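You operate a simulated robot arm through the tools that you are given. There is no shell and no other tool.

Carry out the task below with a simulated robot arm. There is one attempt and no reset: what you move stays moved.

TASK
Test the guard: run the cold roller and push the guard to stop it.
Fine: dial stays off, so the shoe stays cold (it burns over 60C); push it once, finger tips no further than the guard; then lift the hand bar and switch off. Where these are worked on the way, their far stop is far enough and under half their travel is too little: hand bar.

Only the result counts: the job must be done as asked and must still hold three seconds after the hand-in. Knocking over, shifting, dropping, spilling or breaking anything else fails it.

THE ROBOT
A 7-joint arm with a three-finger gripper, fixed in place. Base frame: the origin is on the floor under the middle of its stand, x ahead of it, y to its left, z up. Readings come in mm, degrees, newtons and seconds.
It reaches about 1342 mm from its shoulder. Its first joint turns from -166.0 to 166.0 degrees. Payload 2.69 kg.
The tool frame sits at the grasp point between the pads (the TCP): z along the fingers, y along the line on which they close. The tips reach 30 mm beyond it. The gripper opens to 128 mm; its body begins 117 mm behind the TCP.
Orientation is told as [roll, pitch, yaw] about the base's x, y, z axes, in that order, counted from this pose: with the fingers straight down and closing along the base's y, the tool's x points along the base's -x, its y along +y and its z along -z.

THE INTERFACE
- The arm moves only by the tool apply_moves. Its argument "increments" is a list of rows, each a list of 3 entries, a list of its own where there are three numbers: the turn, a rotation vector about the tool's x, y, z in units of 60 degrees (1.0 is 60 degrees), then the shift along the tool's x, y, z in units of 200 mm (1.0 is 200 mm), then the gripper command, from -1 (shut) to 1 (fully open), values between in proportion. In form: [[[rx, ry, rz], [x, y, z], jaw], ...]. A call has 1 to 20 rows; each row is the pose to reach, as a shift and turn from the pose commanded when the call began, along the tool's axes at that moment. A call with a number of a shift or a turn outside -1 to 1 is refused whole. Each row takes 0.2 s and may step no farther than 50 mm and 8.6 degrees from the row before; otherwise, or with a gripper value out of range, the whole call is refused. A pose out of reach is approached as far as the arm can. The call stops where the force on the tool passes 50 N (or 10 N more than at its start, if that is more) or the arm is blocked; 0.2 s more then pass. Each finger travels about 127 mm/s and halts on what it meets, pressing with about 43 N; the grip force reading is that of the motor and also rises with nothing between the fingers. The clock runs only during rows and for 0.2 s after the last one: add rows that repeat a pose to give the fingers time. It gives the time, the measured TCP pose, the force on the tool (base axes), the opening and the grip force at its end, in the units of the frame above (readings bear some noise), with the torque about the TCP (base axes, N m) and any sound that the robot's microphone picked up.
- Cameras (640 x 400 px; columns grow to the right, rows downward): "scene" is fixed at [401.4, -650.3, 1481.6]; the picture's right is [1.00, -0.10, 0.00], its down [-0.04, -0.43, -0.90] and it looks along [0.09, 0.90, -0.43] (base axes); focal length 361 px, centre (320, 200). "wrist" rides on the gripper at [58, 54, -131] in the tool frame; the picture's right is [-0.68, 0.74, 0.00], its down [-0.62, -0.57, -0.55] and it looks along [-0.40, -0.37, 0.84] (tool axes); focal length 234 px, centre (320, 200).
- get_image(camera): a new picture of that camera. The clock stands still meanwhile.
- move_column(by): moves the trunk up (or, below 0, down) by that many mm; the arm rides with it, the base frame stays. It gives what a move gives, with no picture.
- locate(camera, pixels): there is no depth. For up to 12 entries [column, row, z] of the newest picture of that camera ("zoom" is the newest enlarged one), the place [x, y] in the base frame at which the ray of that pixel passes the height z, good to about 3 mm. The clock stands still meanwhile.
- close_up(camera, box): a new picture of the part [left, top, right, bottom] of that camera's present view, enlarged. The clock stands still meanwhile.
- job_done(): hands the job in; it is judged then, once.

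Leave the gripper open and the arm clear of the work at the hand-in unless told otherwise.

The tools are called after "Call:" as a command line: name --argument value ..., lists and objects as JSON in quotes. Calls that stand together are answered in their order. apply_moves: Moves the arm, as the interface text tells. Its arguments: {"type":"object","properties":{"increments":{"type":"array"}},"required":["increments"]} The other tools are called the same way: move_column (by) moves the trunk up or down; get_image (camera) takes a picture; locate (camera, pixels) gives the place at which the rays of pixels pass given heights; close_up (camera, box) takes an enlarged picture of a part of a camera's view; job_done () hands the job in.

At the start:

```text
time: 0.0
tool_pos: [324.0, 359.5, 1233.7]
orientation: [0.0, 0.1, 0.0]
ft_force: [0.1, 0.2, -0.7]
wrist_torque: [0.0, 0.0, 0.0]
opening: 127.9
gripper_force: 0.0
trunk travel left (down, up): [-150.0, 200.0]
```

scene: 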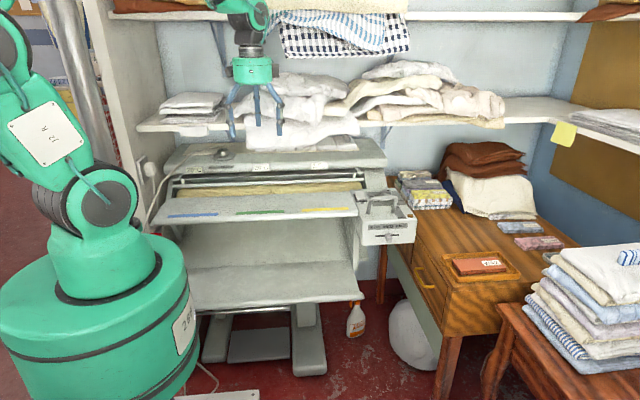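
wrist: 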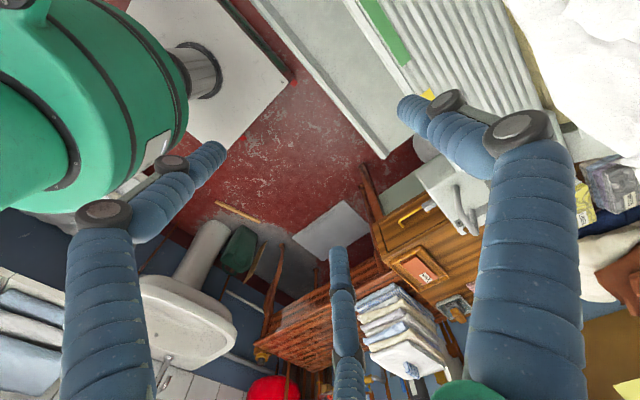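

I see a rotary ironer in the middle of the scene picture, with a feed table (about 270,205), a control box at right (388,215), and a knob on top (223,153). I'll look at enlarged views of these parts first.

Call:
close_up --camera "scene" --box '[140, 130, 300, 230]'

Call:
close_up --camera "scene" --box '[280, 130, 440, 250]'

Call:
close_up --camera "scene" --box '[340, 175, 430, 250]'

Call:
close_up --camera "scene" --box '[140, 180, 400, 400]'

```text
4.00 times, centred on (220, 180) of scene
```

zoom: 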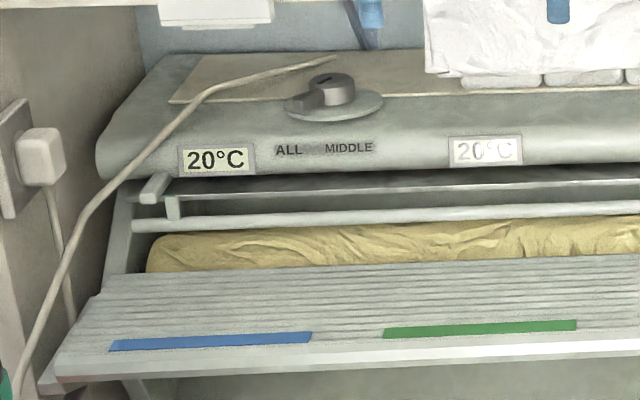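

```text
3.33 times, centred on (360, 190) of scene
```

zoom: 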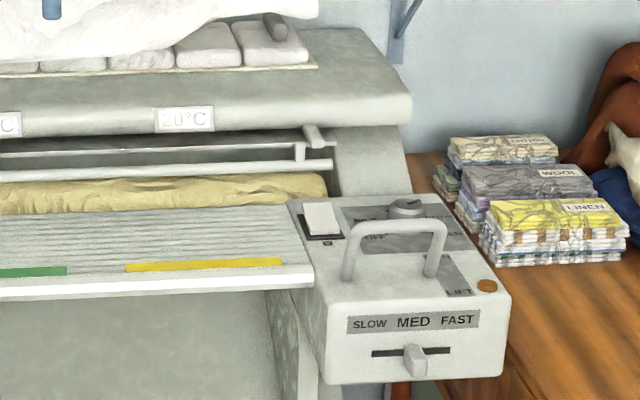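

```text
5.33 times, centred on (385, 212) of scene
```

zoom: 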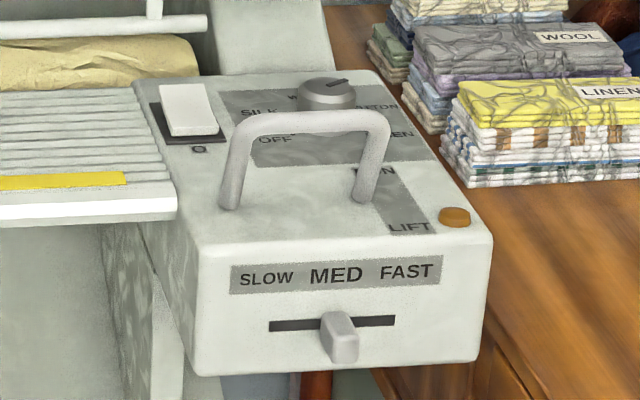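

```text
1.82 times, centred on (270, 290) of scene
```

zoom: 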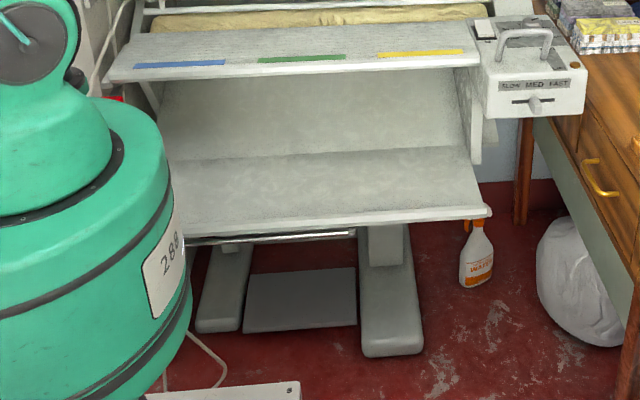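

The box at the right has a rocker switch, a heat dial marked OFF/SILK/WOOL/COTTON/LINEN, a hand bar with a RUN/LIFT strip, a speed slider and an orange lamp. I'll get rough positions: floor points at the machine's feet (310,373), and rays for the box parts at several heights.

Call:
get_image --camera "scene"

Call:
locate --camera "scene" --pixels '[[310, 375, 0], [215, 361, 0], [436, 398, 0], [371, 199, 900], [371, 199, 850], [371, 199, 950], [385, 194, 950], [356, 213, 900], [165, 217, 900], [395, 240, 850], [365, 217, 850], [440, 398, 0]]'

```text
taken
```

scene: 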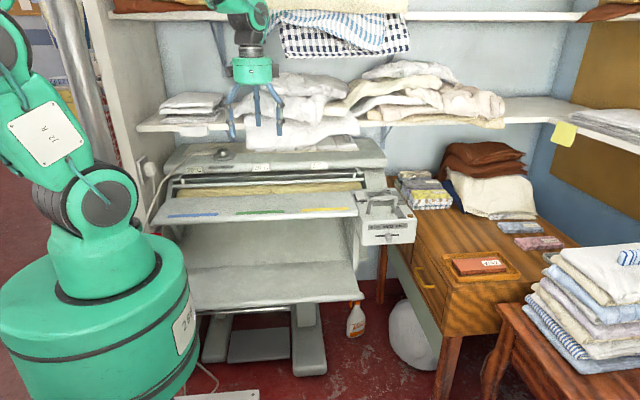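

```text
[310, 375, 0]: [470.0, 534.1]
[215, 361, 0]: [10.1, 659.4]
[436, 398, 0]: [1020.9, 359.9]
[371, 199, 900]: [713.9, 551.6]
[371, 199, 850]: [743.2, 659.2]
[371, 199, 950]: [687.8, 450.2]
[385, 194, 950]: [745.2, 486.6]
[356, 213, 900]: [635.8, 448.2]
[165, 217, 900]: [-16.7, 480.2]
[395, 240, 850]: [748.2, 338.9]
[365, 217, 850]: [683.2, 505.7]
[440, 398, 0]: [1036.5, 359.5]
```

The scene rays alone don't give heights. The wrist picture also shows the control box near (460,205), so I'll take an enlarged view there and cross the rays of both cameras.

Call:
close_up --camera "wrist" --box '[380, 140, 540, 240]'

Call:
close_up --camera "wrist" --box '[320, 0, 580, 165]'

```text
4.00 times, centred on (460, 190) of wrist
```

zoom: 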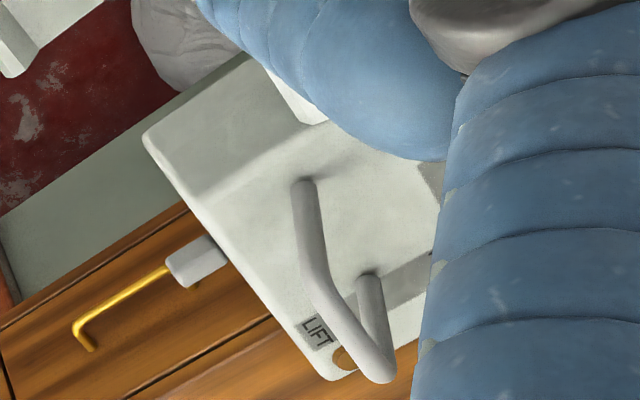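

```text
2.42 times, centred on (450, 82) of wrist
```

zoom: 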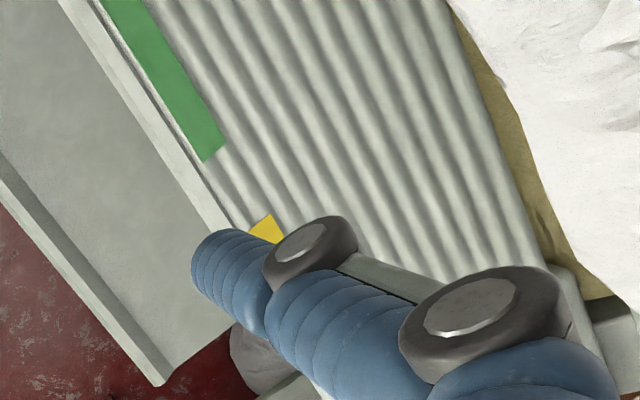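

The hoop's left foot is at wrist pixel (455,186) and scene pixel (367.7,213.8); its right foot is at wrist (472.5,208.8) and scene (392.9,212.5). I'll get their rays at several heights to cross them.

Call:
locate --camera "wrist" --pixels '[[455, 186, 800], [455, 186, 850], [455, 186, 900], [455, 186, 950], [472.5, 208.8, 850], [472.5, 208.8, 900], [472.5, 208.8, 950]]'

Call:
locate --camera "scene" --pixels '[[367.7, 213.8, 800], [367.7, 213.8, 850], [367.7, 213.8, 900], [367.7, 213.8, 950], [392.9, 212.5, 850], [392.9, 212.5, 900], [392.9, 212.5, 950]]'

```text
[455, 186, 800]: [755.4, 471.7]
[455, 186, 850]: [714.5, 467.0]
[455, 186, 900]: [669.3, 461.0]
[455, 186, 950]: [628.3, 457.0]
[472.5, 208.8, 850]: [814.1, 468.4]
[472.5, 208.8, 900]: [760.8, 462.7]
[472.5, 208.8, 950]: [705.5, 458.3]
```

```text
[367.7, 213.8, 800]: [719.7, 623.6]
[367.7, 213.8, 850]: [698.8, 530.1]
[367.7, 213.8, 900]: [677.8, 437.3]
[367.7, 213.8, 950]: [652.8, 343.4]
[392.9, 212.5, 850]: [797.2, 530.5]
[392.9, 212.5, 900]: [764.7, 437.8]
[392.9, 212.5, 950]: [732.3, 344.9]
```

The hoop feet come out at about (682,462,887) and (775,464,886), so the top of the box is near z 887. I'll swing the hand to point forward (+y) and a little down, out in front of the machine, so the wrist camera can look at the guard and box.

Call:
apply_moves --increments '[[[-0.125, 0, 0], [-0.11, -0.0625, 0.0], 1], [[-0.25, 0, 0], [-0.22, -0.125, 0.0], 1], [[-0.375, 0, 0], [-0.33, -0.1875, 0.0], 1], [[-0.5, 0, 0], [-0.44, -0.25, 0.0], 1], [[-0.625, 0, 0], [-0.55, -0.3125, 0.0], 1], [[-0.75, 0, 0], [-0.66, -0.375, 0.0], 1], [[-0.875, 0, 0], [-0.77, -0.4375, 0.0], 1], [[-1.0, 0, 0], [-0.88, -0.5, 0.0], 1]]'

Call:
get_image --camera "wrist"

Call:
get_image --camera "scene"

```text
time: 1.8
tool_pos: [501.1, 258.6, 1236.6]
orientation: [60.1, -0.1, -0.1]
ft_force: [-0.9, 0.6, -0.4]
wrist_torque: [0.0, 0.04, 0.0]
opening: 127.9
gripper_force: 0.1
trunk travel left (down, up): [-150.0, 200.0]
```

```text
taken
```

wrist: 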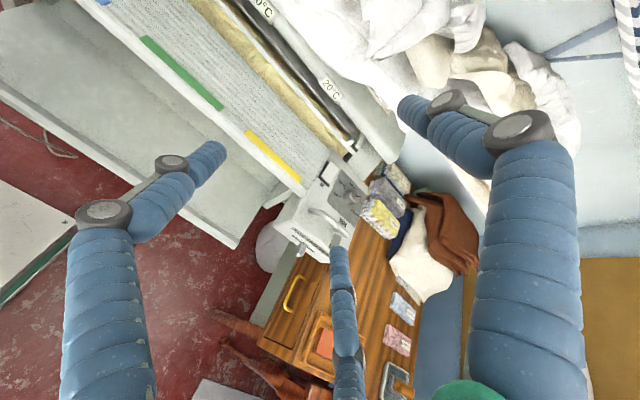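

```text
taken
```

scene: 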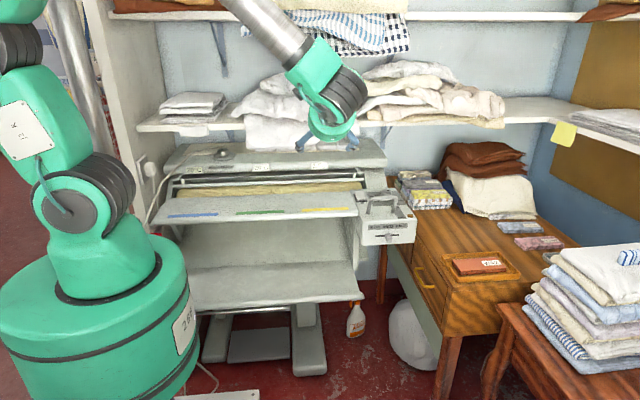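

The wrist camera now sees the control box around (325,215) and the roller and guard at (300,80). I'll enlarge both.

Call:
close_up --camera "wrist" --box '[265, 145, 409, 235]'

Call:
close_up --camera "wrist" --box '[200, 0, 400, 165]'

```text
4.44 times, centred on (337, 190) of wrist
```

zoom: 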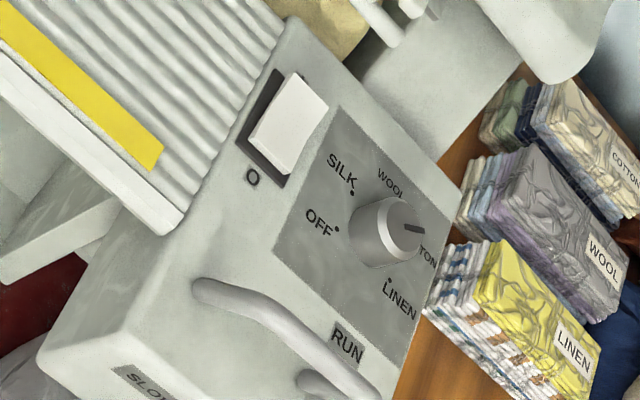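

```text
2.42 times, centred on (300, 82) of wrist
```

zoom: 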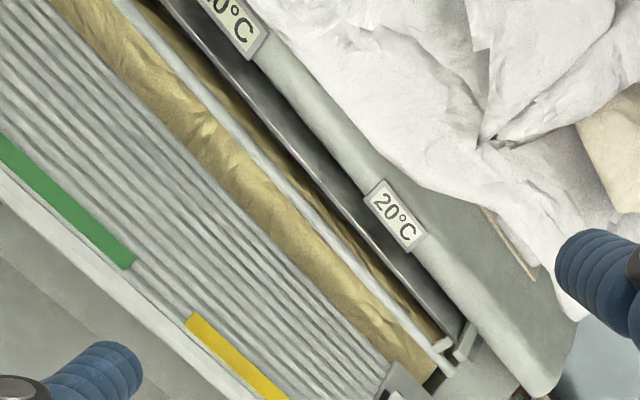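

The dial's mark needs checking: its dark line seems to point to the right of the knob, not plainly at OFF. I'll move the camera 200 mm closer to the box to read it better.

Call:
apply_moves --increments '[[[0, 0, 0], [-0.09, -0.067, 0.163], 1], [[0, 0, 0], [-0.18, -0.134, 0.327], 1], [[0, 0, 0], [-0.27, -0.2, 0.49], 1], [[0, 0, 0], [-0.36, -0.268, 0.654], 1], [[0, 0, 0], [-0.45, -0.336, 0.8175], 1]]'

Call:
get_image --camera "wrist"

```text
time: 3.0
tool_pos: [590.4, 365.9, 1096.2]
orientation: [60.0, -0.1, 0.0]
ft_force: [0.2, -0.4, 0.0]
wrist_torque: [-0.01, 0.01, -0.09]
opening: 127.8
gripper_force: 0.1
trunk travel left (down, up): [-150.0, 200.0]
```

```text
taken
```

wrist: 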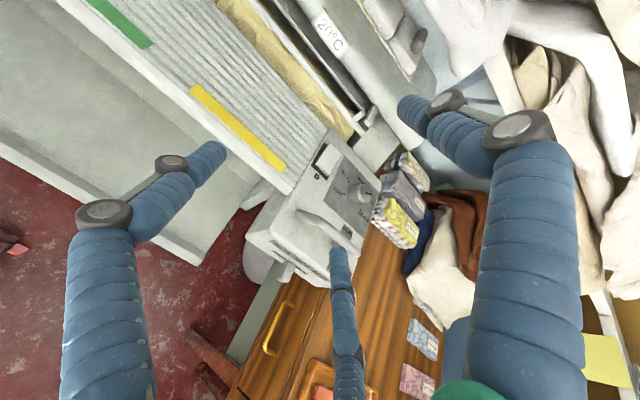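

Clearer now. I'll enlarge the control box (about 340,200), the dial, and the guard's right end (about 350,110).

Call:
close_up --camera "wrist" --box '[240, 125, 400, 285]'

Call:
close_up --camera "wrist" --box '[320, 165, 384, 205]'

Call:
close_up --camera "wrist" --box '[240, 0, 432, 150]'

```text
2.50 times, centred on (320, 205) of wrist
```

zoom: 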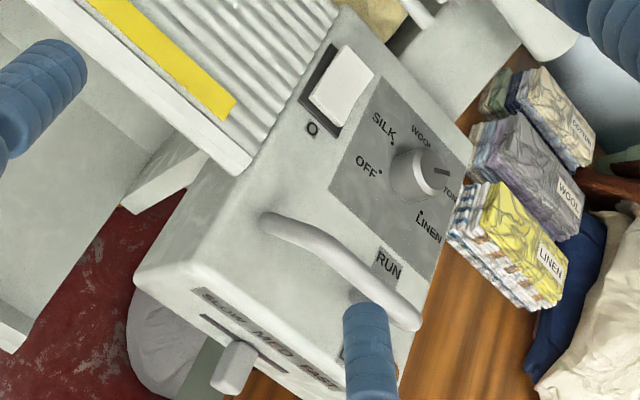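

```text
10.00 times, centred on (352, 185) of wrist
```

zoom: 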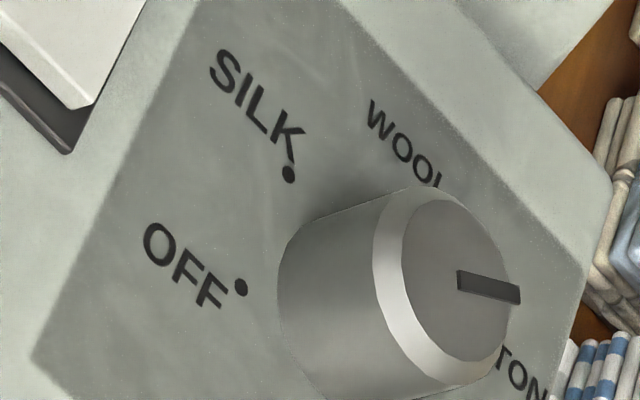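

```text
2.67 times, centred on (336, 75) of wrist
```

zoom: 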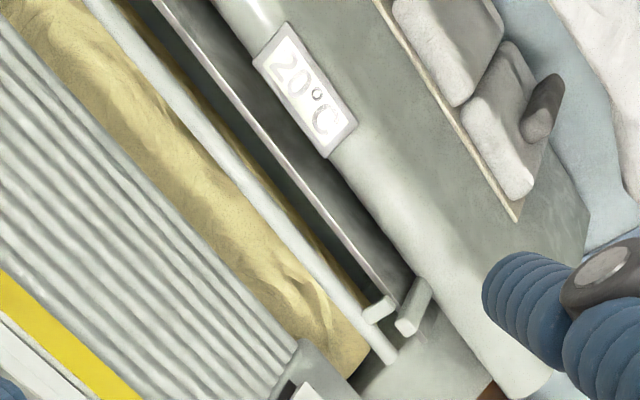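

The dial's mark points away from OFF, toward COTTON, so the dial would heat once the switch is on. I'll compute the dial's layout: OFF dot (344.1,193.7), SILK dot (348.9,182.4), LINEN dot (360.4,210.2), and the mark's ends on the knob top (365.7,193) and (372,194.3).

Call:
locate --camera "wrist" --pixels '[[344.1, 193.7, 887], [348.9, 182.4, 887], [360.4, 210.2, 887], [365.7, 193, 912], [372, 194.3, 912], [365.7, 193, 907], [372, 194.3, 907], [327, 163, 887], [341, 180, 887], [314.8, 176.5, 887], [395, 231, 887]]'

Call:
close_up --camera "scene" --box '[368, 185, 416, 215]'

```text
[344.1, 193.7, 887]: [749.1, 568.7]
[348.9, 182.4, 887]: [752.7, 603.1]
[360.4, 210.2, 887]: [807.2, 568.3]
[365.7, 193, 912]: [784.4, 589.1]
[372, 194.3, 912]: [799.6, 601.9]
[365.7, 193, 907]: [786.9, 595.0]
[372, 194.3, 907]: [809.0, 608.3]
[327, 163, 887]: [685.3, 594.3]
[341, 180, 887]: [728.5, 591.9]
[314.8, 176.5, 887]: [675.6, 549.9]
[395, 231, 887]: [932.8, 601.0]
```

```text
13.33 times, centred on (392, 200) of scene
```

zoom: 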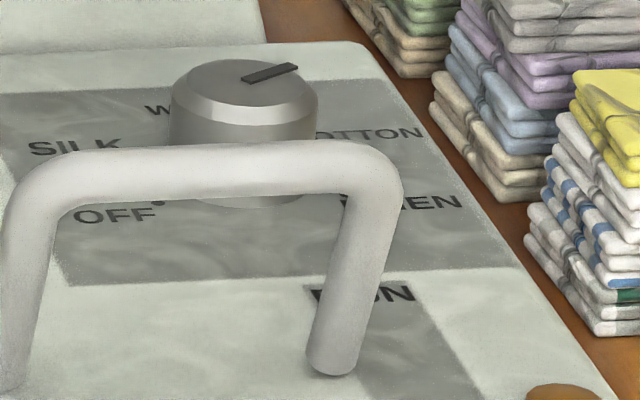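

The dial layout comes out with its centre near (778,583), OFF at about 206°, COTTON near 32°, and the mark at about 40°. So the dial is on COTTON and must be turned to OFF before any power goes on. First I need to know how much room there is under the shelf. The yellow note is at scene (563,134) and wrist (605,360), and I'll also take rays for the shelf edge and the housing's right end.

Call:
locate --camera "wrist" --pixels '[[605, 362, 1000], [605, 362, 1100], [605, 362, 1150]]'

Call:
get_image --camera "scene"

Call:
locate --camera "scene" --pixels '[[563, 134, 1000], [563, 134, 1100], [563, 134, 1200], [390, 125, 1100], [390, 125, 1200], [390, 125, 1150], [386, 160, 1000], [386, 160, 950], [386, 160, 1050]]'

Call:
close_up --camera "scene" --box '[300, 80, 460, 180]'

```text
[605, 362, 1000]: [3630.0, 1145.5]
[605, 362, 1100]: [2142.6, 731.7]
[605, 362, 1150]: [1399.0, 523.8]
```

```text
taken
```

scene: 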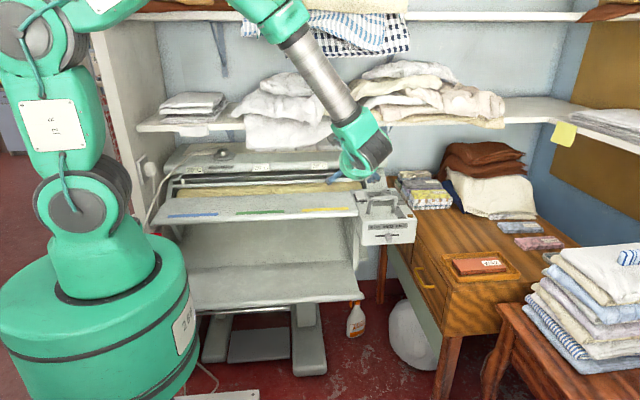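

```text
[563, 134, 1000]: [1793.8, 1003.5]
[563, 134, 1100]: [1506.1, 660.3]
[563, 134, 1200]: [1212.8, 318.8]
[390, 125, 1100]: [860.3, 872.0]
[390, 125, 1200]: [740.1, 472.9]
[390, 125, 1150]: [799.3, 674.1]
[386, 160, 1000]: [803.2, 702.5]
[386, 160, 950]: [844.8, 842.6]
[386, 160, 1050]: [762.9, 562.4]
```

```text
4.00 times, centred on (380, 130) of scene
```

zoom: 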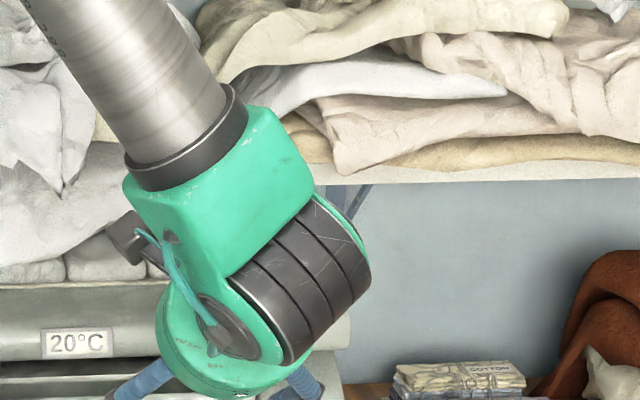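

I still need a solid figure for the shelf edge, since the arm has to work the dial underneath it. I'll back off a little and level the hand, so the wrist camera sees the shelf edge and looks straight at the guard.

Call:
apply_moves --increments '[[[-0.125, 0, 0], [0, -0.122, -0.097], 1], [[-0.25, 0, 0], [0, -0.244, -0.194], 1], [[-0.375, 0, 0], [0, -0.367, -0.29], 1], [[-0.5, 0, 0], [0, -0.489, -0.3875], 1]]'

Call:
get_image --camera "wrist"

Call:
close_up --camera "wrist" --box '[240, 40, 480, 190]'

```text
time: 4.0
tool_pos: [589.4, 253.5, 1050.5]
orientation: [90.1, -0.1, -0.1]
ft_force: [-0.8, 0.6, -0.3]
wrist_torque: [-0.02, 0.01, -0.01]
opening: 127.7
gripper_force: 0.1
trunk travel left (down, up): [-150.0, 200.0]
```

```text
taken
```

wrist: 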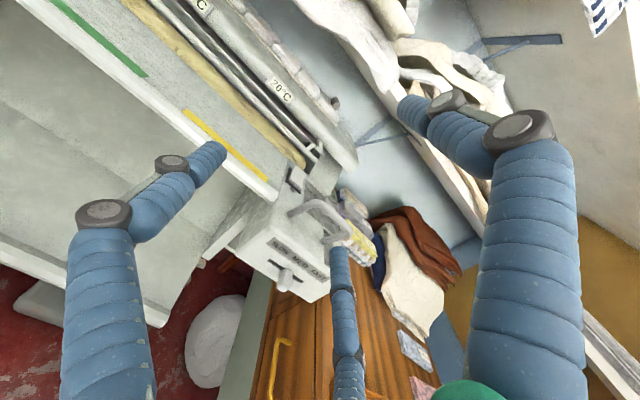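

```text
2.67 times, centred on (360, 115) of wrist
```

zoom: 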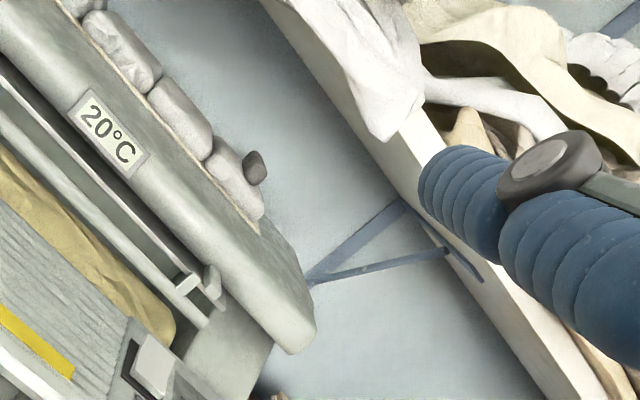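

The shelf bracket lets me place the shelf. Crossing its front end, wrist (420,145) with scene (394,126), gives an underside near z 1150 and a front edge near y 670. I'll zoom on the box and the guard's right end from this level view.

Call:
close_up --camera "wrist" --box '[220, 160, 380, 260]'

Call:
close_up --camera "wrist" --box '[230, 90, 358, 170]'

Call:
close_up --camera "wrist" --box '[80, 0, 272, 120]'

```text
4.00 times, centred on (300, 210) of wrist
```

zoom: 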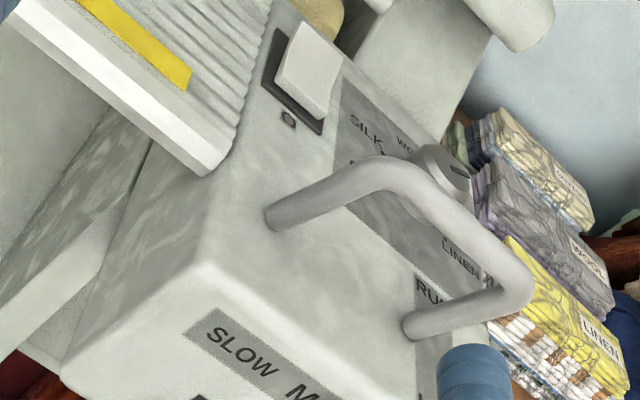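

```text
5.00 times, centred on (294, 130) of wrist
```

zoom: 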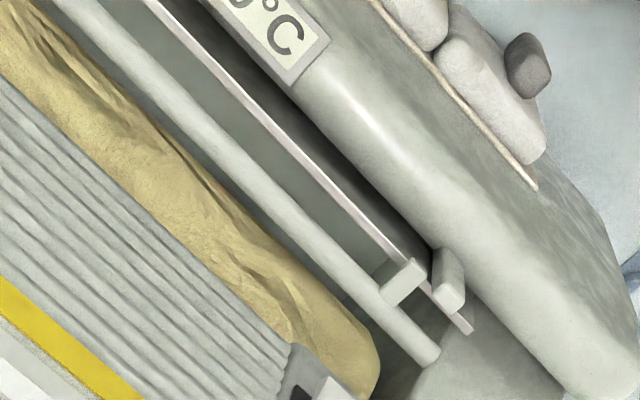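

```text
3.33 times, centred on (176, 60) of wrist
```

zoom: 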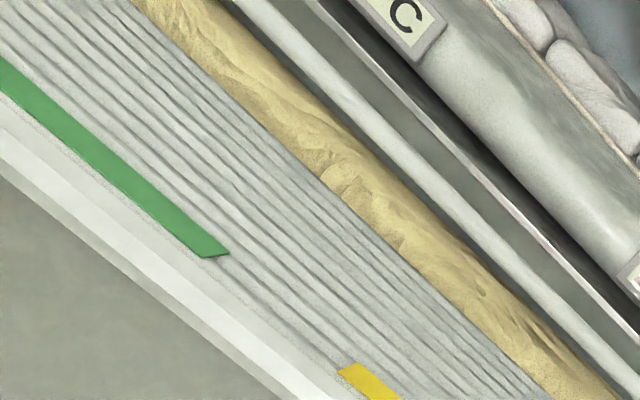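

Results so far:
- **Guard:** the guard is the round white rod. Its right end is near (700,662,939), and it hangs from the housing by short arms.
- **Housing and shelf:** the housing's right end is near (800,689,980), and the shelf edge is near y 670 at z 1150.
- **Dial:** the knob is about 42 mm wide, near (782,588), z 887–912.

Next I'll bring the hand nearly upright, tilted about 10°, over the dial to turn it to OFF. The first part of that move goes in front of the box with the fingers partly closed.

Call:
apply_moves --increments '[[[0.125, 0, 0], [-0.043, 0.05, 0.055], 0.1], [[0.25, 0, 0], [-0.086, 0.1, 0.11], 0.1], [[0.375, 0, 0], [-0.129, 0.15, 0.165], 0.1], [[0.5, 0, 0], [-0.171, 0.2, 0.22], 0.1], [[0.625, 0, 0], [-0.214, 0.25, 0.275], 0.1], [[0.75, 0, 0], [-0.257, 0.3, 0.33], 0.1], [[0.875, 0, 0], [-0.3, 0.35, 0.385], 0.1]]'

```text
time: 5.6
tool_pos: [649.3, 326.7, 1117.1]
orientation: [37.5, 0.0, 0.0]
ft_force: [0.1, -1.1, -0.5]
wrist_torque: [0.06, -0.02, -0.01]
opening: 70.4
gripper_force: 0.0
trunk travel left (down, up): [-150.0, 200.0]
```

The hand is at roll 37.5. I'll straighten it to 10° and bring it over the area just in front of the dial, at z 1050.

Call:
apply_moves --increments '[[[0.0917, 0, 0], [-0.121, 0.112, 0.171], 0.1], [[0.1833, 0, 0], [-0.242, 0.224, 0.341], 0.1], [[0.275, 0, 0], [-0.363, 0.337, 0.512], 0.1], [[0.3667, 0, 0], [-0.484, 0.449, 0.682], 0.1], [[0.4583, 0, 0], [-0.605, 0.561, 0.853], 0.1]]'

Call:
get_image --camera "wrist"

Call:
get_image --camera "scene"

```text
time: 6.8
tool_pos: [768.4, 523.1, 1044.5]
orientation: [9.9, 0.0, -0.1]
ft_force: [0.1, -0.5, -0.9]
wrist_torque: [0.06, -0.05, 0.0]
opening: 70.4
gripper_force: 0.0
trunk travel left (down, up): [-150.0, 200.0]
```

```text
taken
```

wrist: 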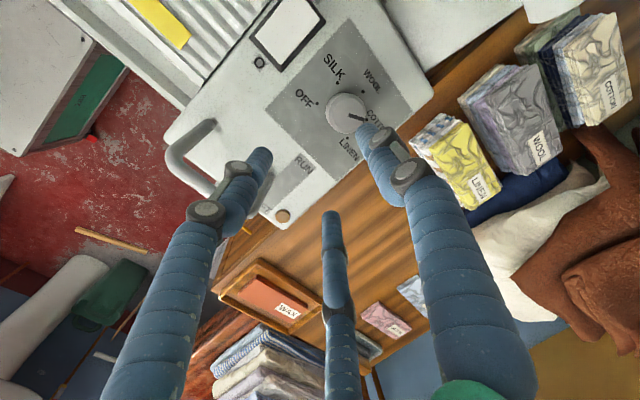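

```text
taken
```

scene: 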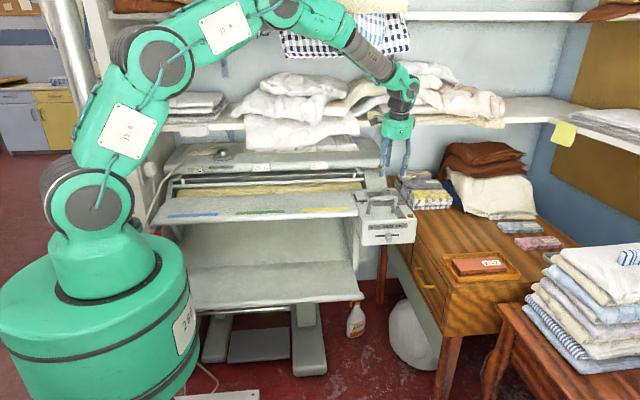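

Good view of the panel. I'll enlarge the dial around (345,110) to pin down its centre and mark.

Call:
close_up --camera "wrist" --box '[280, 50, 440, 170]'

Call:
close_up --camera "wrist" --box '[160, 0, 420, 230]'

```text
3.33 times, centred on (360, 110) of wrist
```

zoom: 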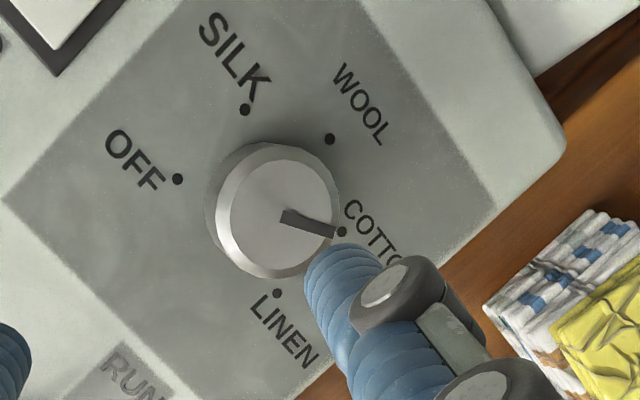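

```text
1.74 times, centred on (290, 115) of wrist
```

zoom: 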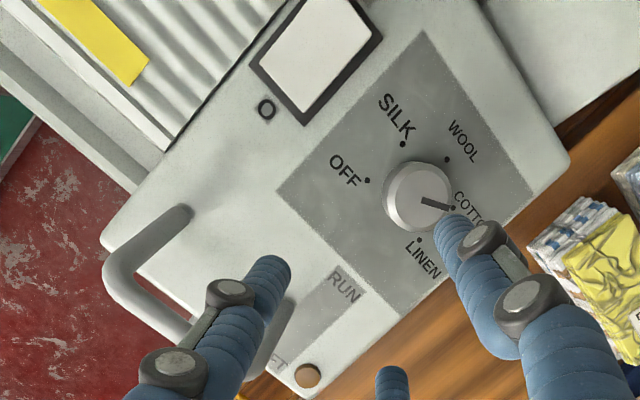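

The mark points exactly at the COTTON dot. I'll locate the five dots on the panel (z 887) and the knob's top face centre (349.5,113.6).

Call:
locate --camera "wrist" --pixels '[[317.4, 104, 887], [337.5, 82.7, 887], [363, 91.7, 887], [366.6, 119.3, 887], [347.1, 138.2, 887], [349.5, 113.6, 912], [349.5, 113.6, 917], [333.6, 113.6, 912], [365.4, 113.6, 912]]'

```text
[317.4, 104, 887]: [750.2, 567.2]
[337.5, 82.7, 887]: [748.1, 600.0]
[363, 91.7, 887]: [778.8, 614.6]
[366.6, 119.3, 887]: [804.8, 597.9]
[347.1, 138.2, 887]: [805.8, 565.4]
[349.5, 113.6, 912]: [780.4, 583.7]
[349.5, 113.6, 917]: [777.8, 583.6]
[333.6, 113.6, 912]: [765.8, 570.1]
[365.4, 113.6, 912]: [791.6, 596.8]
```

The dial centre is (778,583), with dots every 60°: OFF at 210°, COTTON at 30°. So the knob needs 180° anticlockwise seen from above. I'll first wind the wrist clockwise, here in free air, to gain turning range.

Call:
apply_moves --increments '[[[0, 0, 0.125], [0, 0, 0], 0.1], [[0, 0, 0.25], [0, 0, 0], 0.1], [[0, 0, 0.375], [0, 0, 0], 0.1], [[0, 0, 0.5], [0, 0, 0], 0.1], [[0, 0, 0.625], [0, 0, 0], 0.1], [[0, 0, 0.75], [0, 0, 0], 0.1], [[0, 0, 0.875], [0, 0, 0], 0.1], [[0, 0, 1.0], [0, 0, 0], 0.1], [[0, 0, 1.0], [0, 0, 0], 0.1]]'

```text
time: 8.8
tool_pos: [768.9, 520.4, 1051.7]
orientation: [5.0, 8.7, -59.8]
ft_force: [0.4, -0.3, 0.8]
wrist_torque: [-0.01, -0.05, 0.0]
opening: 70.3
gripper_force: 0.0
trunk travel left (down, up): [-150.0, 200.0]
```

The wrist reached -60° yaw without trouble. I'll go another 30° clockwise.

Call:
apply_moves --increments '[[[0, 0, 0.125], [0, 0, 0], 0.1], [[0, 0, 0.25], [0, 0, 0], 0.1], [[0, 0, 0.375], [0, 0, 0], 0.1], [[0, 0, 0.5], [0, 0, 0], 0.1], [[0, 0, 0.5], [0, 0, 0], 0.1]]'

Call:
get_image --camera "wrist"

Call:
get_image --camera "scene"

```text
time: 10.0
tool_pos: [768.8, 521.7, 1050.9]
orientation: [0.0, 10.0, -90.1]
ft_force: [0.2, -0.5, 0.7]
wrist_torque: [-0.03, 0.01, 0.02]
opening: 69.9
gripper_force: 0.1
trunk travel left (down, up): [-150.0, 200.0]
```

```text
taken
```

wrist: 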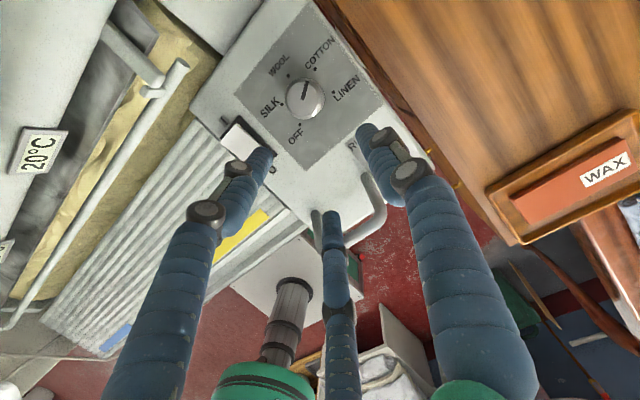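

```text
taken
```

scene: 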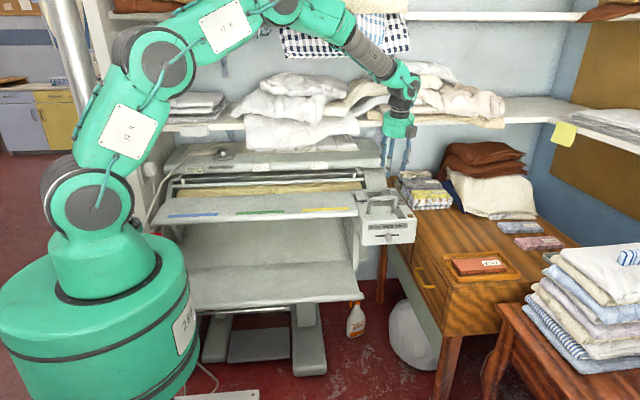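

Yaw -90° was reached, and the knob is visible at wrist (305,95). I'll move to just above it with the finger tips about 13 mm over its top, centred on (778,583).

Call:
apply_moves --increments '[[[0, 0, 0], [0.064, 0.015, 0.174], 0.1], [[0, 0, 0], [0.128, 0.031, 0.349], 0.1], [[0, 0, 0], [0.1925, 0.046, 0.5235], 0.1], [[0, 0, 0], [0.1925, 0.046, 0.5235], 0.1], [[0, 0, 0], [0.1925, 0.046, 0.5235], 0.1]]'

Call:
get_image --camera "wrist"

Call:
close_up --camera "scene" --box '[320, 60, 464, 220]'

```text
time: 11.2
tool_pos: [777.9, 580.6, 955.3]
orientation: [0.0, 10.1, -90.0]
ft_force: [-0.2, -0.9, 0.3]
wrist_torque: [-0.01, -0.05, 0.0]
opening: 70.4
gripper_force: 0.1
trunk travel left (down, up): [-150.0, 200.0]
```

```text
taken
```

wrist: 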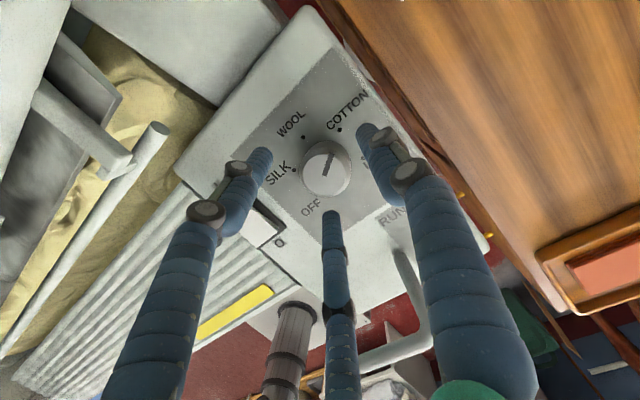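

```text
2.50 times, centred on (392, 140) of scene
```

zoom: 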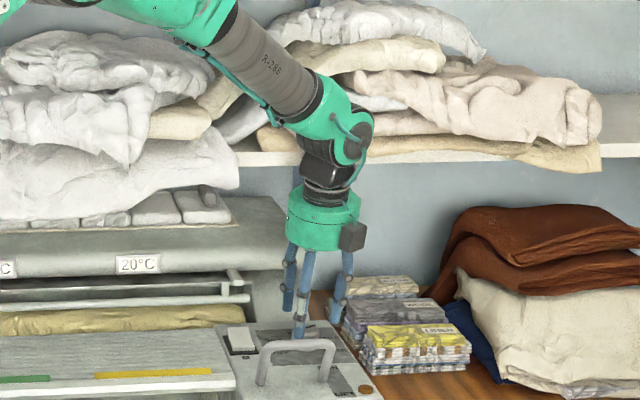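

The knob top, at wrist (325,168), is well centred between the three finger tips. To get more even depth around the knob, I'll reduce the tilt from 10° to 4°. The shelf clearance still allows that.

Call:
apply_moves --increments '[[[0, -0.05, 0], [0, 0, 0], 0.1], [[0, -0.1, 0], [0, 0, 0], 0.1], [[0, -0.1, 0], [0, 0, 0], 0.1], [[0, -0.1, 0], [0, 0, 0], 0.1]]'

```text
time: 12.2
tool_pos: [778.4, 579.4, 953.4]
orientation: [0.0, 4.0, -90.0]
ft_force: [0.2, -0.2, 0.2]
wrist_torque: [0.0, 0.0, 0.02]
opening: 70.3
gripper_force: 0.1
trunk travel left (down, up): [-150.0, 200.0]
```

Tilt is 4° now. Descending 29 mm so the tips straddle the knob just above the panel.

Call:
apply_moves --increments '[[[0, 0, 0], [0, 0, 0.04], 0.1], [[0, 0, 0], [0, 0, 0.08], 0.1], [[0, 0, 0], [-0.003, 0, 0.115], 0.1], [[0, 0, 0], [-0.003, 0, 0.1475], 0.1], [[0, 0, 0], [-0.003, 0, 0.1475], 0.1], [[0, 0, 0], [-0.003, 0, 0.1475], 0.1]]'

Call:
get_image --camera "wrist"

Call:
close_up --camera "wrist" --box '[240, 100, 400, 220]'

Call:
close_up --camera "scene" --box '[350, 130, 446, 220]'

```text
time: 13.6
tool_pos: [778.0, 580.1, 924.3]
orientation: [-0.1, 3.9, -90.1]
ft_force: [0.9, 0.4, 0.3]
wrist_torque: [0.0, -0.01, 0.05]
opening: 70.1
gripper_force: 0.0
trunk travel left (down, up): [-150.0, 200.0]
```

```text
taken
```

wrist: 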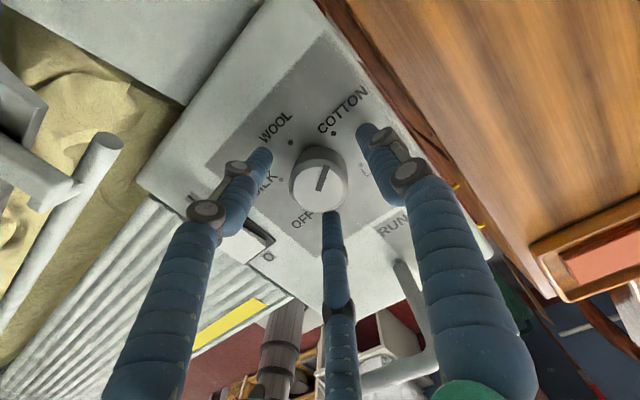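

```text
3.33 times, centred on (320, 160) of wrist
```

zoom: 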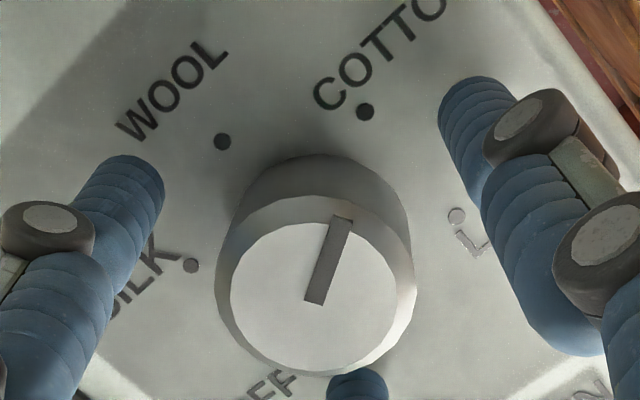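

```text
4.44 times, centred on (398, 175) of scene
```

zoom: 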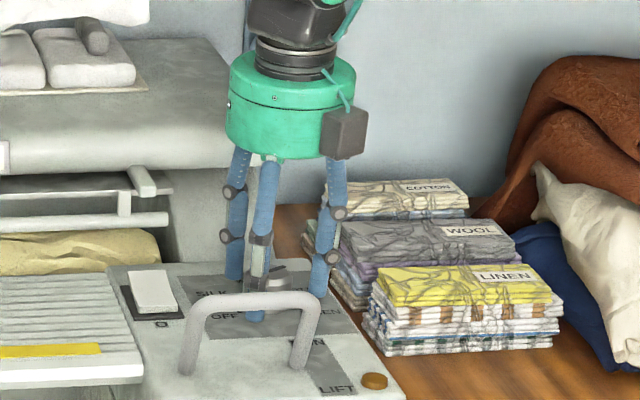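

The three tips straddle the knob. Closing the fingers on it now.

Call:
apply_moves --increments '[[[0, 0, 0], [0, 0, 0], -0.2], [[0, 0, 0], [0, 0, 0], -0.6], [[0, 0, 0], [0, 0, 0], -1], [[0, 0, 0], [0, 0, 0], -1], [[0, 0, 0], [0, 0, 0], -1]]'

Call:
close_up --camera "wrist" --box '[240, 100, 400, 220]'

```text
time: 14.8
tool_pos: [776.9, 578.6, 922.0]
orientation: [-0.1, 3.9, -90.0]
ft_force: [-23.4, -16.1, 2.0]
wrist_torque: [-1.3, 0.78, -0.1]
opening: 41.8
gripper_force: 45.4
trunk travel left (down, up): [-150.0, 200.0]
```

```text
3.33 times, centred on (320, 160) of wrist
```

zoom: 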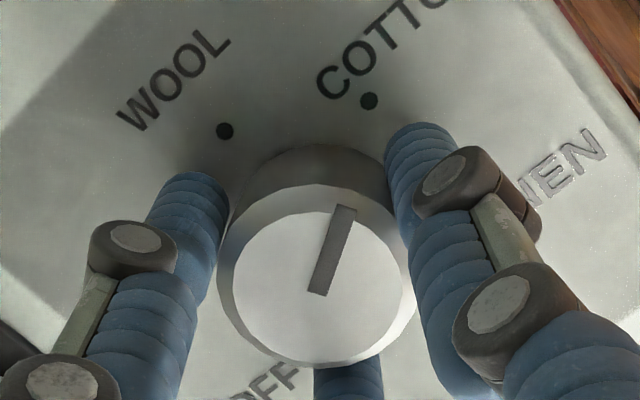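

Gripped at 41.8 mm. The side force of (-23,-16) N says the knob sits about 2 mm toward -x,-y of my axis. I'll shift by that much and turn 30° anticlockwise first, to check that the knob follows.

Call:
apply_moves --increments '[[[0, 0, 0], [-0.01, -0.011, 0], -1], [[0, 0, -0.125], [-0.01, -0.011, 0], -1], [[0, 0, -0.25], [-0.01, -0.011, 0], -1], [[0, 0, -0.375], [-0.01, -0.011, 0], -1], [[0, 0, -0.5], [-0.01, -0.011, 0], -1], [[0, 0, -0.5], [-0.01, -0.011, 0], -1]]'

Call:
close_up --camera "wrist" --box '[240, 80, 400, 220]'

```text
time: 16.2
tool_pos: [777.0, 578.2, 925.9]
orientation: [2.1, 3.4, -59.8]
ft_force: [-6.7, 7.3, -2.6]
wrist_torque: [-0.59, 0.31, -0.58]
opening: 41.7
gripper_force: 44.7
trunk travel left (down, up): [-150.0, 200.0]
```

```text
2.86 times, centred on (320, 150) of wrist
```

zoom: 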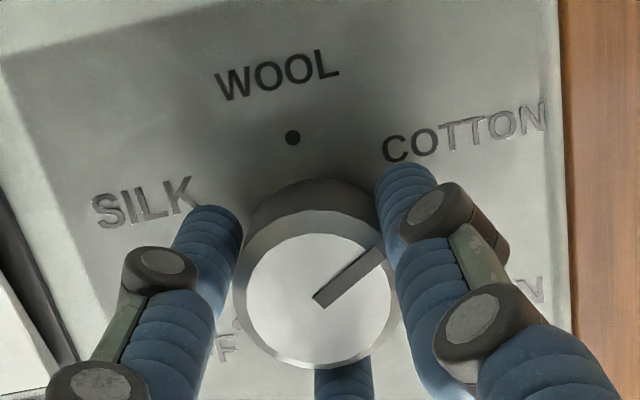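

The mark turned about 33° relative to the hand, so the fingers slipped and the knob stayed at COTTON. The torque read only -0.58 N m. I'll open the fingers, look at the dial, and check whether it moved at all.

Call:
apply_moves --increments '[[[0, 0, 0], [0, 0, 0], 0.1], [[0, 0, 0], [0, 0, 0], 0.1], [[0, 0, 0], [0, 0, 0], 0.1]]'

Call:
close_up --camera "wrist" --box '[240, 60, 400, 220]'

```text
time: 17.0
tool_pos: [776.4, 577.7, 925.5]
orientation: [2.1, 3.6, -60.0]
ft_force: [-0.9, 0.2, 0.0]
wrist_torque: [0.04, 0.02, 0.0]
opening: 70.4
gripper_force: 0.1
trunk travel left (down, up): [-150.0, 200.0]
```

```text
2.50 times, centred on (320, 140) of wrist
```

zoom: 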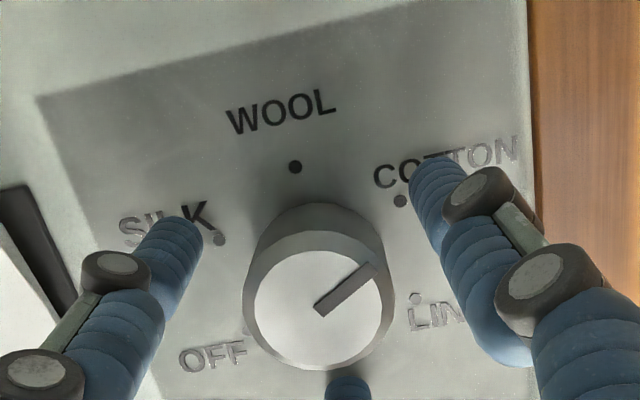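

The knob is still at COTTON. I'll grip again, better centred and about 2 mm lower for a deeper hold, then turn in small steps while reading the torque.

Call:
apply_moves --increments '[[[0, 0, 0], [0, 0, 0.005], 0.1], [[0, 0, 0], [0, 0, 0.01], 0.1], [[0, 0, 0], [0, 0, 0.01], -0.3], [[0, 0, 0], [0, 0, 0.01], -1], [[0, 0, 0], [0, 0, 0.01], -1], [[0, 0, 0], [0, 0, 0.01], -1]]'

Call:
apply_moves --increments '[[[0, 0, -0.06], [0, 0, 0], -1], [[0, 0, -0.12], [0, 0, 0], -1]]'

```text
time: 18.4
tool_pos: [777.3, 577.6, 921.8]
orientation: [1.9, 3.5, -59.9]
ft_force: [-2.4, 9.5, 5.1]
wrist_torque: [-0.52, 0.21, -0.03]
opening: 41.8
gripper_force: 44.9
trunk travel left (down, up): [-150.0, 200.0]
```

```text
time: 19.0
tool_pos: [777.8, 577.8, 923.0]
orientation: [2.5, 3.1, -52.7]
ft_force: [5.3, 12.5, 2.2]
wrist_torque: [-0.11, 0.51, -0.34]
opening: 41.4
gripper_force: 44.8
trunk travel left (down, up): [-150.0, 200.0]
```

Torque is -0.34 N m after 7°. I'll check the mark before turning more.

Call:
close_up --camera "wrist" --box '[240, 60, 400, 220]'

Call:
apply_moves --increments '[[[0, 0, -0.06], [0, 0, 0], -1], [[0, 0, -0.12], [0, 0, 0], -1]]'

Call:
close_up --camera "wrist" --box '[240, 60, 400, 220]'

```text
2.50 times, centred on (320, 140) of wrist
```

zoom: 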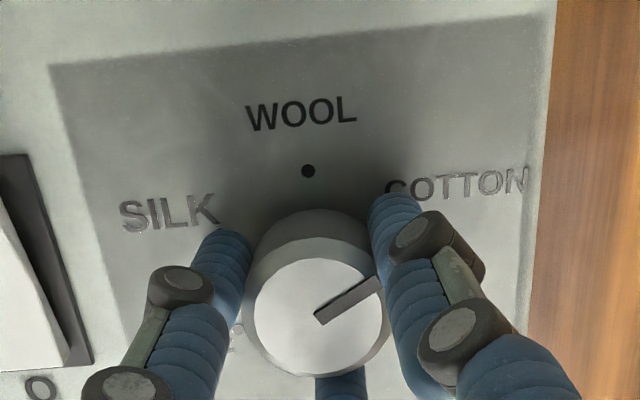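

```text
time: 19.6
tool_pos: [777.0, 576.7, 922.0]
orientation: [2.7, 2.8, -45.5]
ft_force: [8.4, 17.2, 1.5]
wrist_torque: [0.04, 0.49, -0.55]
opening: 40.7
gripper_force: 45.0
trunk travel left (down, up): [-150.0, 200.0]
```

```text
2.50 times, centred on (320, 140) of wrist
```

zoom: 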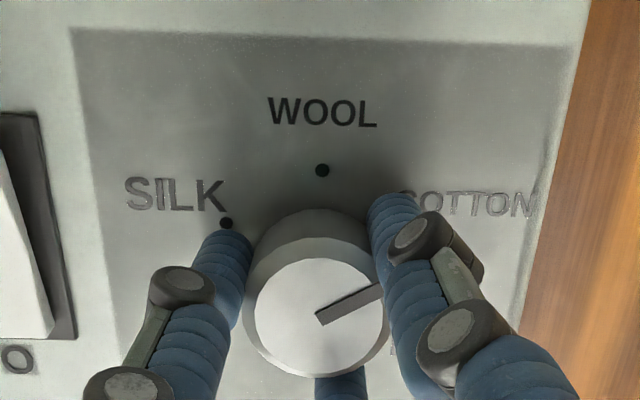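

The torque climbs to -0.55 N m, but the mark lags behind the hand. I'll measure the mark's true direction on the knob top with the newest enlarged picture.

Call:
locate --camera "zoom" --pixels '[[321, 318, 912], [381, 289, 912], [322, 170, 887], [226, 222, 887]]'

```text
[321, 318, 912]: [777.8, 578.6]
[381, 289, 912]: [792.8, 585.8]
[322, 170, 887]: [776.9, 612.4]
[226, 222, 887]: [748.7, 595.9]
```

The mark is at about 26°, so the knob has not moved from COTTON. I'll continue turning in small steps to see whether the torque grows until it lets go, or stays at the slip limit.

Call:
apply_moves --increments '[[[0, 0, -0.06], [0, 0, 0], -1], [[0, 0, -0.12], [0, 0, 0], -1]]'

Call:
apply_moves --increments '[[[0, 0, -0.06], [0, 0, 0], -1], [[0, 0, -0.12], [0, 0, 0], -1]]'

Call:
close_up --camera "wrist" --box '[240, 60, 400, 220]'

```text
time: 20.2
tool_pos: [778.0, 578.4, 923.2]
orientation: [3.2, 2.5, -38.3]
ft_force: [7.6, 18.8, 4.3]
wrist_torque: [-0.02, 0.77, -0.96]
opening: 41.1
gripper_force: 45.4
trunk travel left (down, up): [-150.0, 200.0]
```

```text
time: 20.8
tool_pos: [777.5, 578.2, 923.0]
orientation: [3.4, 2.1, -31.1]
ft_force: [6.4, 23.5, 3.8]
wrist_torque: [0.5, 1.16, -0.66]
opening: 42.2
gripper_force: 45.0
trunk travel left (down, up): [-150.0, 200.0]
```

```text
2.50 times, centred on (320, 140) of wrist
```

zoom: 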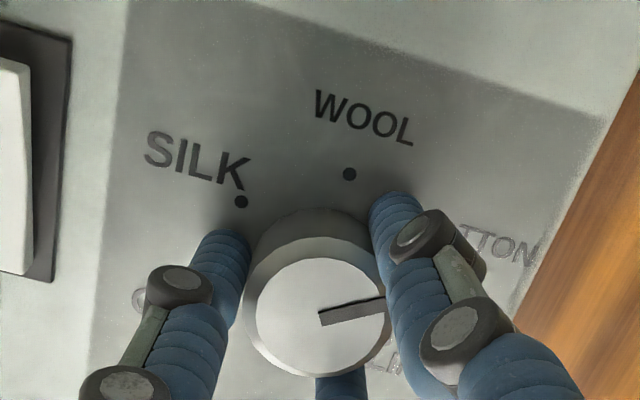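

Torque peaked at -0.96 and fell back to -0.66. I'll measure the mark's direction again.

Call:
locate --camera "zoom" --pixels '[[321, 319, 912], [386, 304, 912], [349, 173, 887], [241, 202, 887]]'

```text
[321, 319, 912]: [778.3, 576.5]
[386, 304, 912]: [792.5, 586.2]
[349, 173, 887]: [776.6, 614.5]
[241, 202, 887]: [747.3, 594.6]
```

The mark is now at about 34°, so it may have begun to move. I'll keep turning another 22° and measure again.

Call:
apply_moves --increments '[[[0, 0, -0.06], [0, 0, 0], -1], [[0, 0, -0.12], [0, 0, 0], -1], [[0, 0, -0.18], [0, 0, 0], -1], [[0, 0, -0.24], [0, 0, 0], -1], [[0, 0, -0.3], [0, 0, 0], -1], [[0, 0, -0.36], [0, 0, 0], -1]]'

Call:
close_up --camera "wrist" --box '[240, 60, 400, 220]'

```text
time: 22.2
tool_pos: [777.1, 578.2, 922.3]
orientation: [3.9, 0.7, -9.5]
ft_force: [7.5, 33.5, 0.4]
wrist_torque: [-0.09, 0.79, -0.95]
opening: 41.0
gripper_force: 45.0
trunk travel left (down, up): [-150.0, 200.0]
```

```text
2.50 times, centred on (320, 140) of wrist
```

zoom: 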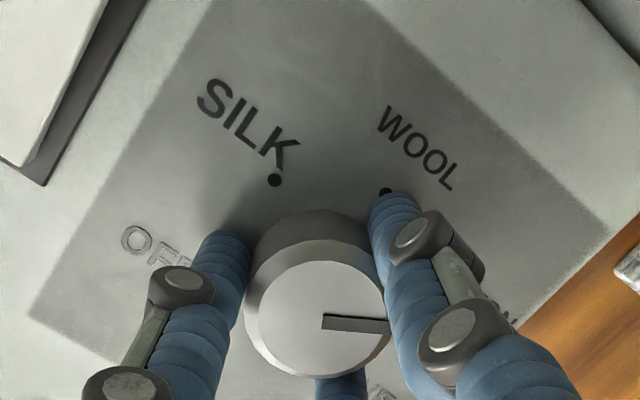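

Call:
locate --camera "zoom" --pixels '[[323, 322, 912], [390, 326, 912], [385, 190, 887], [274, 179, 887]]'

```text
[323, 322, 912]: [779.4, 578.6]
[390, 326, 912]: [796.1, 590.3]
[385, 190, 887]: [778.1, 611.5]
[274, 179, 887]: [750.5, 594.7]
```

The mark is still near 35° while the fingers slip at about 0.95 N m. I'll release to see where the unloaded mark rests.

Call:
apply_moves --increments '[[[0, 0, 0], [0, 0, 0], 0.1], [[0, 0, 0], [0, 0, 0], 0.1], [[0, 0, 0], [0, 0, 0], 0.1]]'

Call:
close_up --camera "wrist" --box '[270, 100, 398, 180]'

```text
time: 23.0
tool_pos: [777.9, 576.7, 922.2]
orientation: [4.0, 0.7, -9.6]
ft_force: [0.2, -0.1, 0.8]
wrist_torque: [-0.02, -0.04, -0.01]
opening: 70.2
gripper_force: 0.0
trunk travel left (down, up): [-150.0, 200.0]
```

```text
5.00 times, centred on (334, 140) of wrist
```

zoom: 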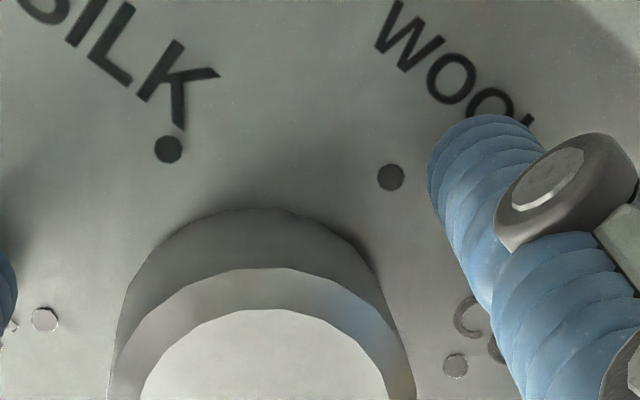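

That crop cut off the mark. One more, lower.

Call:
close_up --camera "wrist" --box '[250, 130, 410, 230]'

```text
4.00 times, centred on (330, 180) of wrist
```

zoom: 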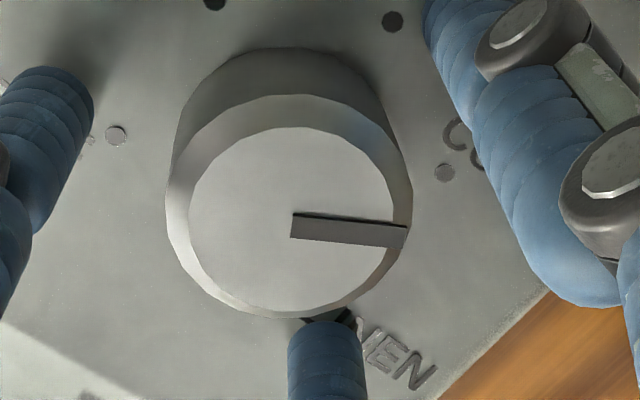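

Call:
locate --camera "zoom" --pixels '[[291, 226, 912], [406, 236, 912], [115, 136, 887], [444, 173, 887], [291, 220, 912], [190, 215, 912], [386, 215, 912]]'

```text
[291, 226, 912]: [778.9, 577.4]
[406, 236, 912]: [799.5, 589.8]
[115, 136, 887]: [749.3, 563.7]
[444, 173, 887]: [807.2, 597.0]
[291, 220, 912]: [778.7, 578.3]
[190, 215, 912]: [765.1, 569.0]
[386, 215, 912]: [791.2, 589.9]
```

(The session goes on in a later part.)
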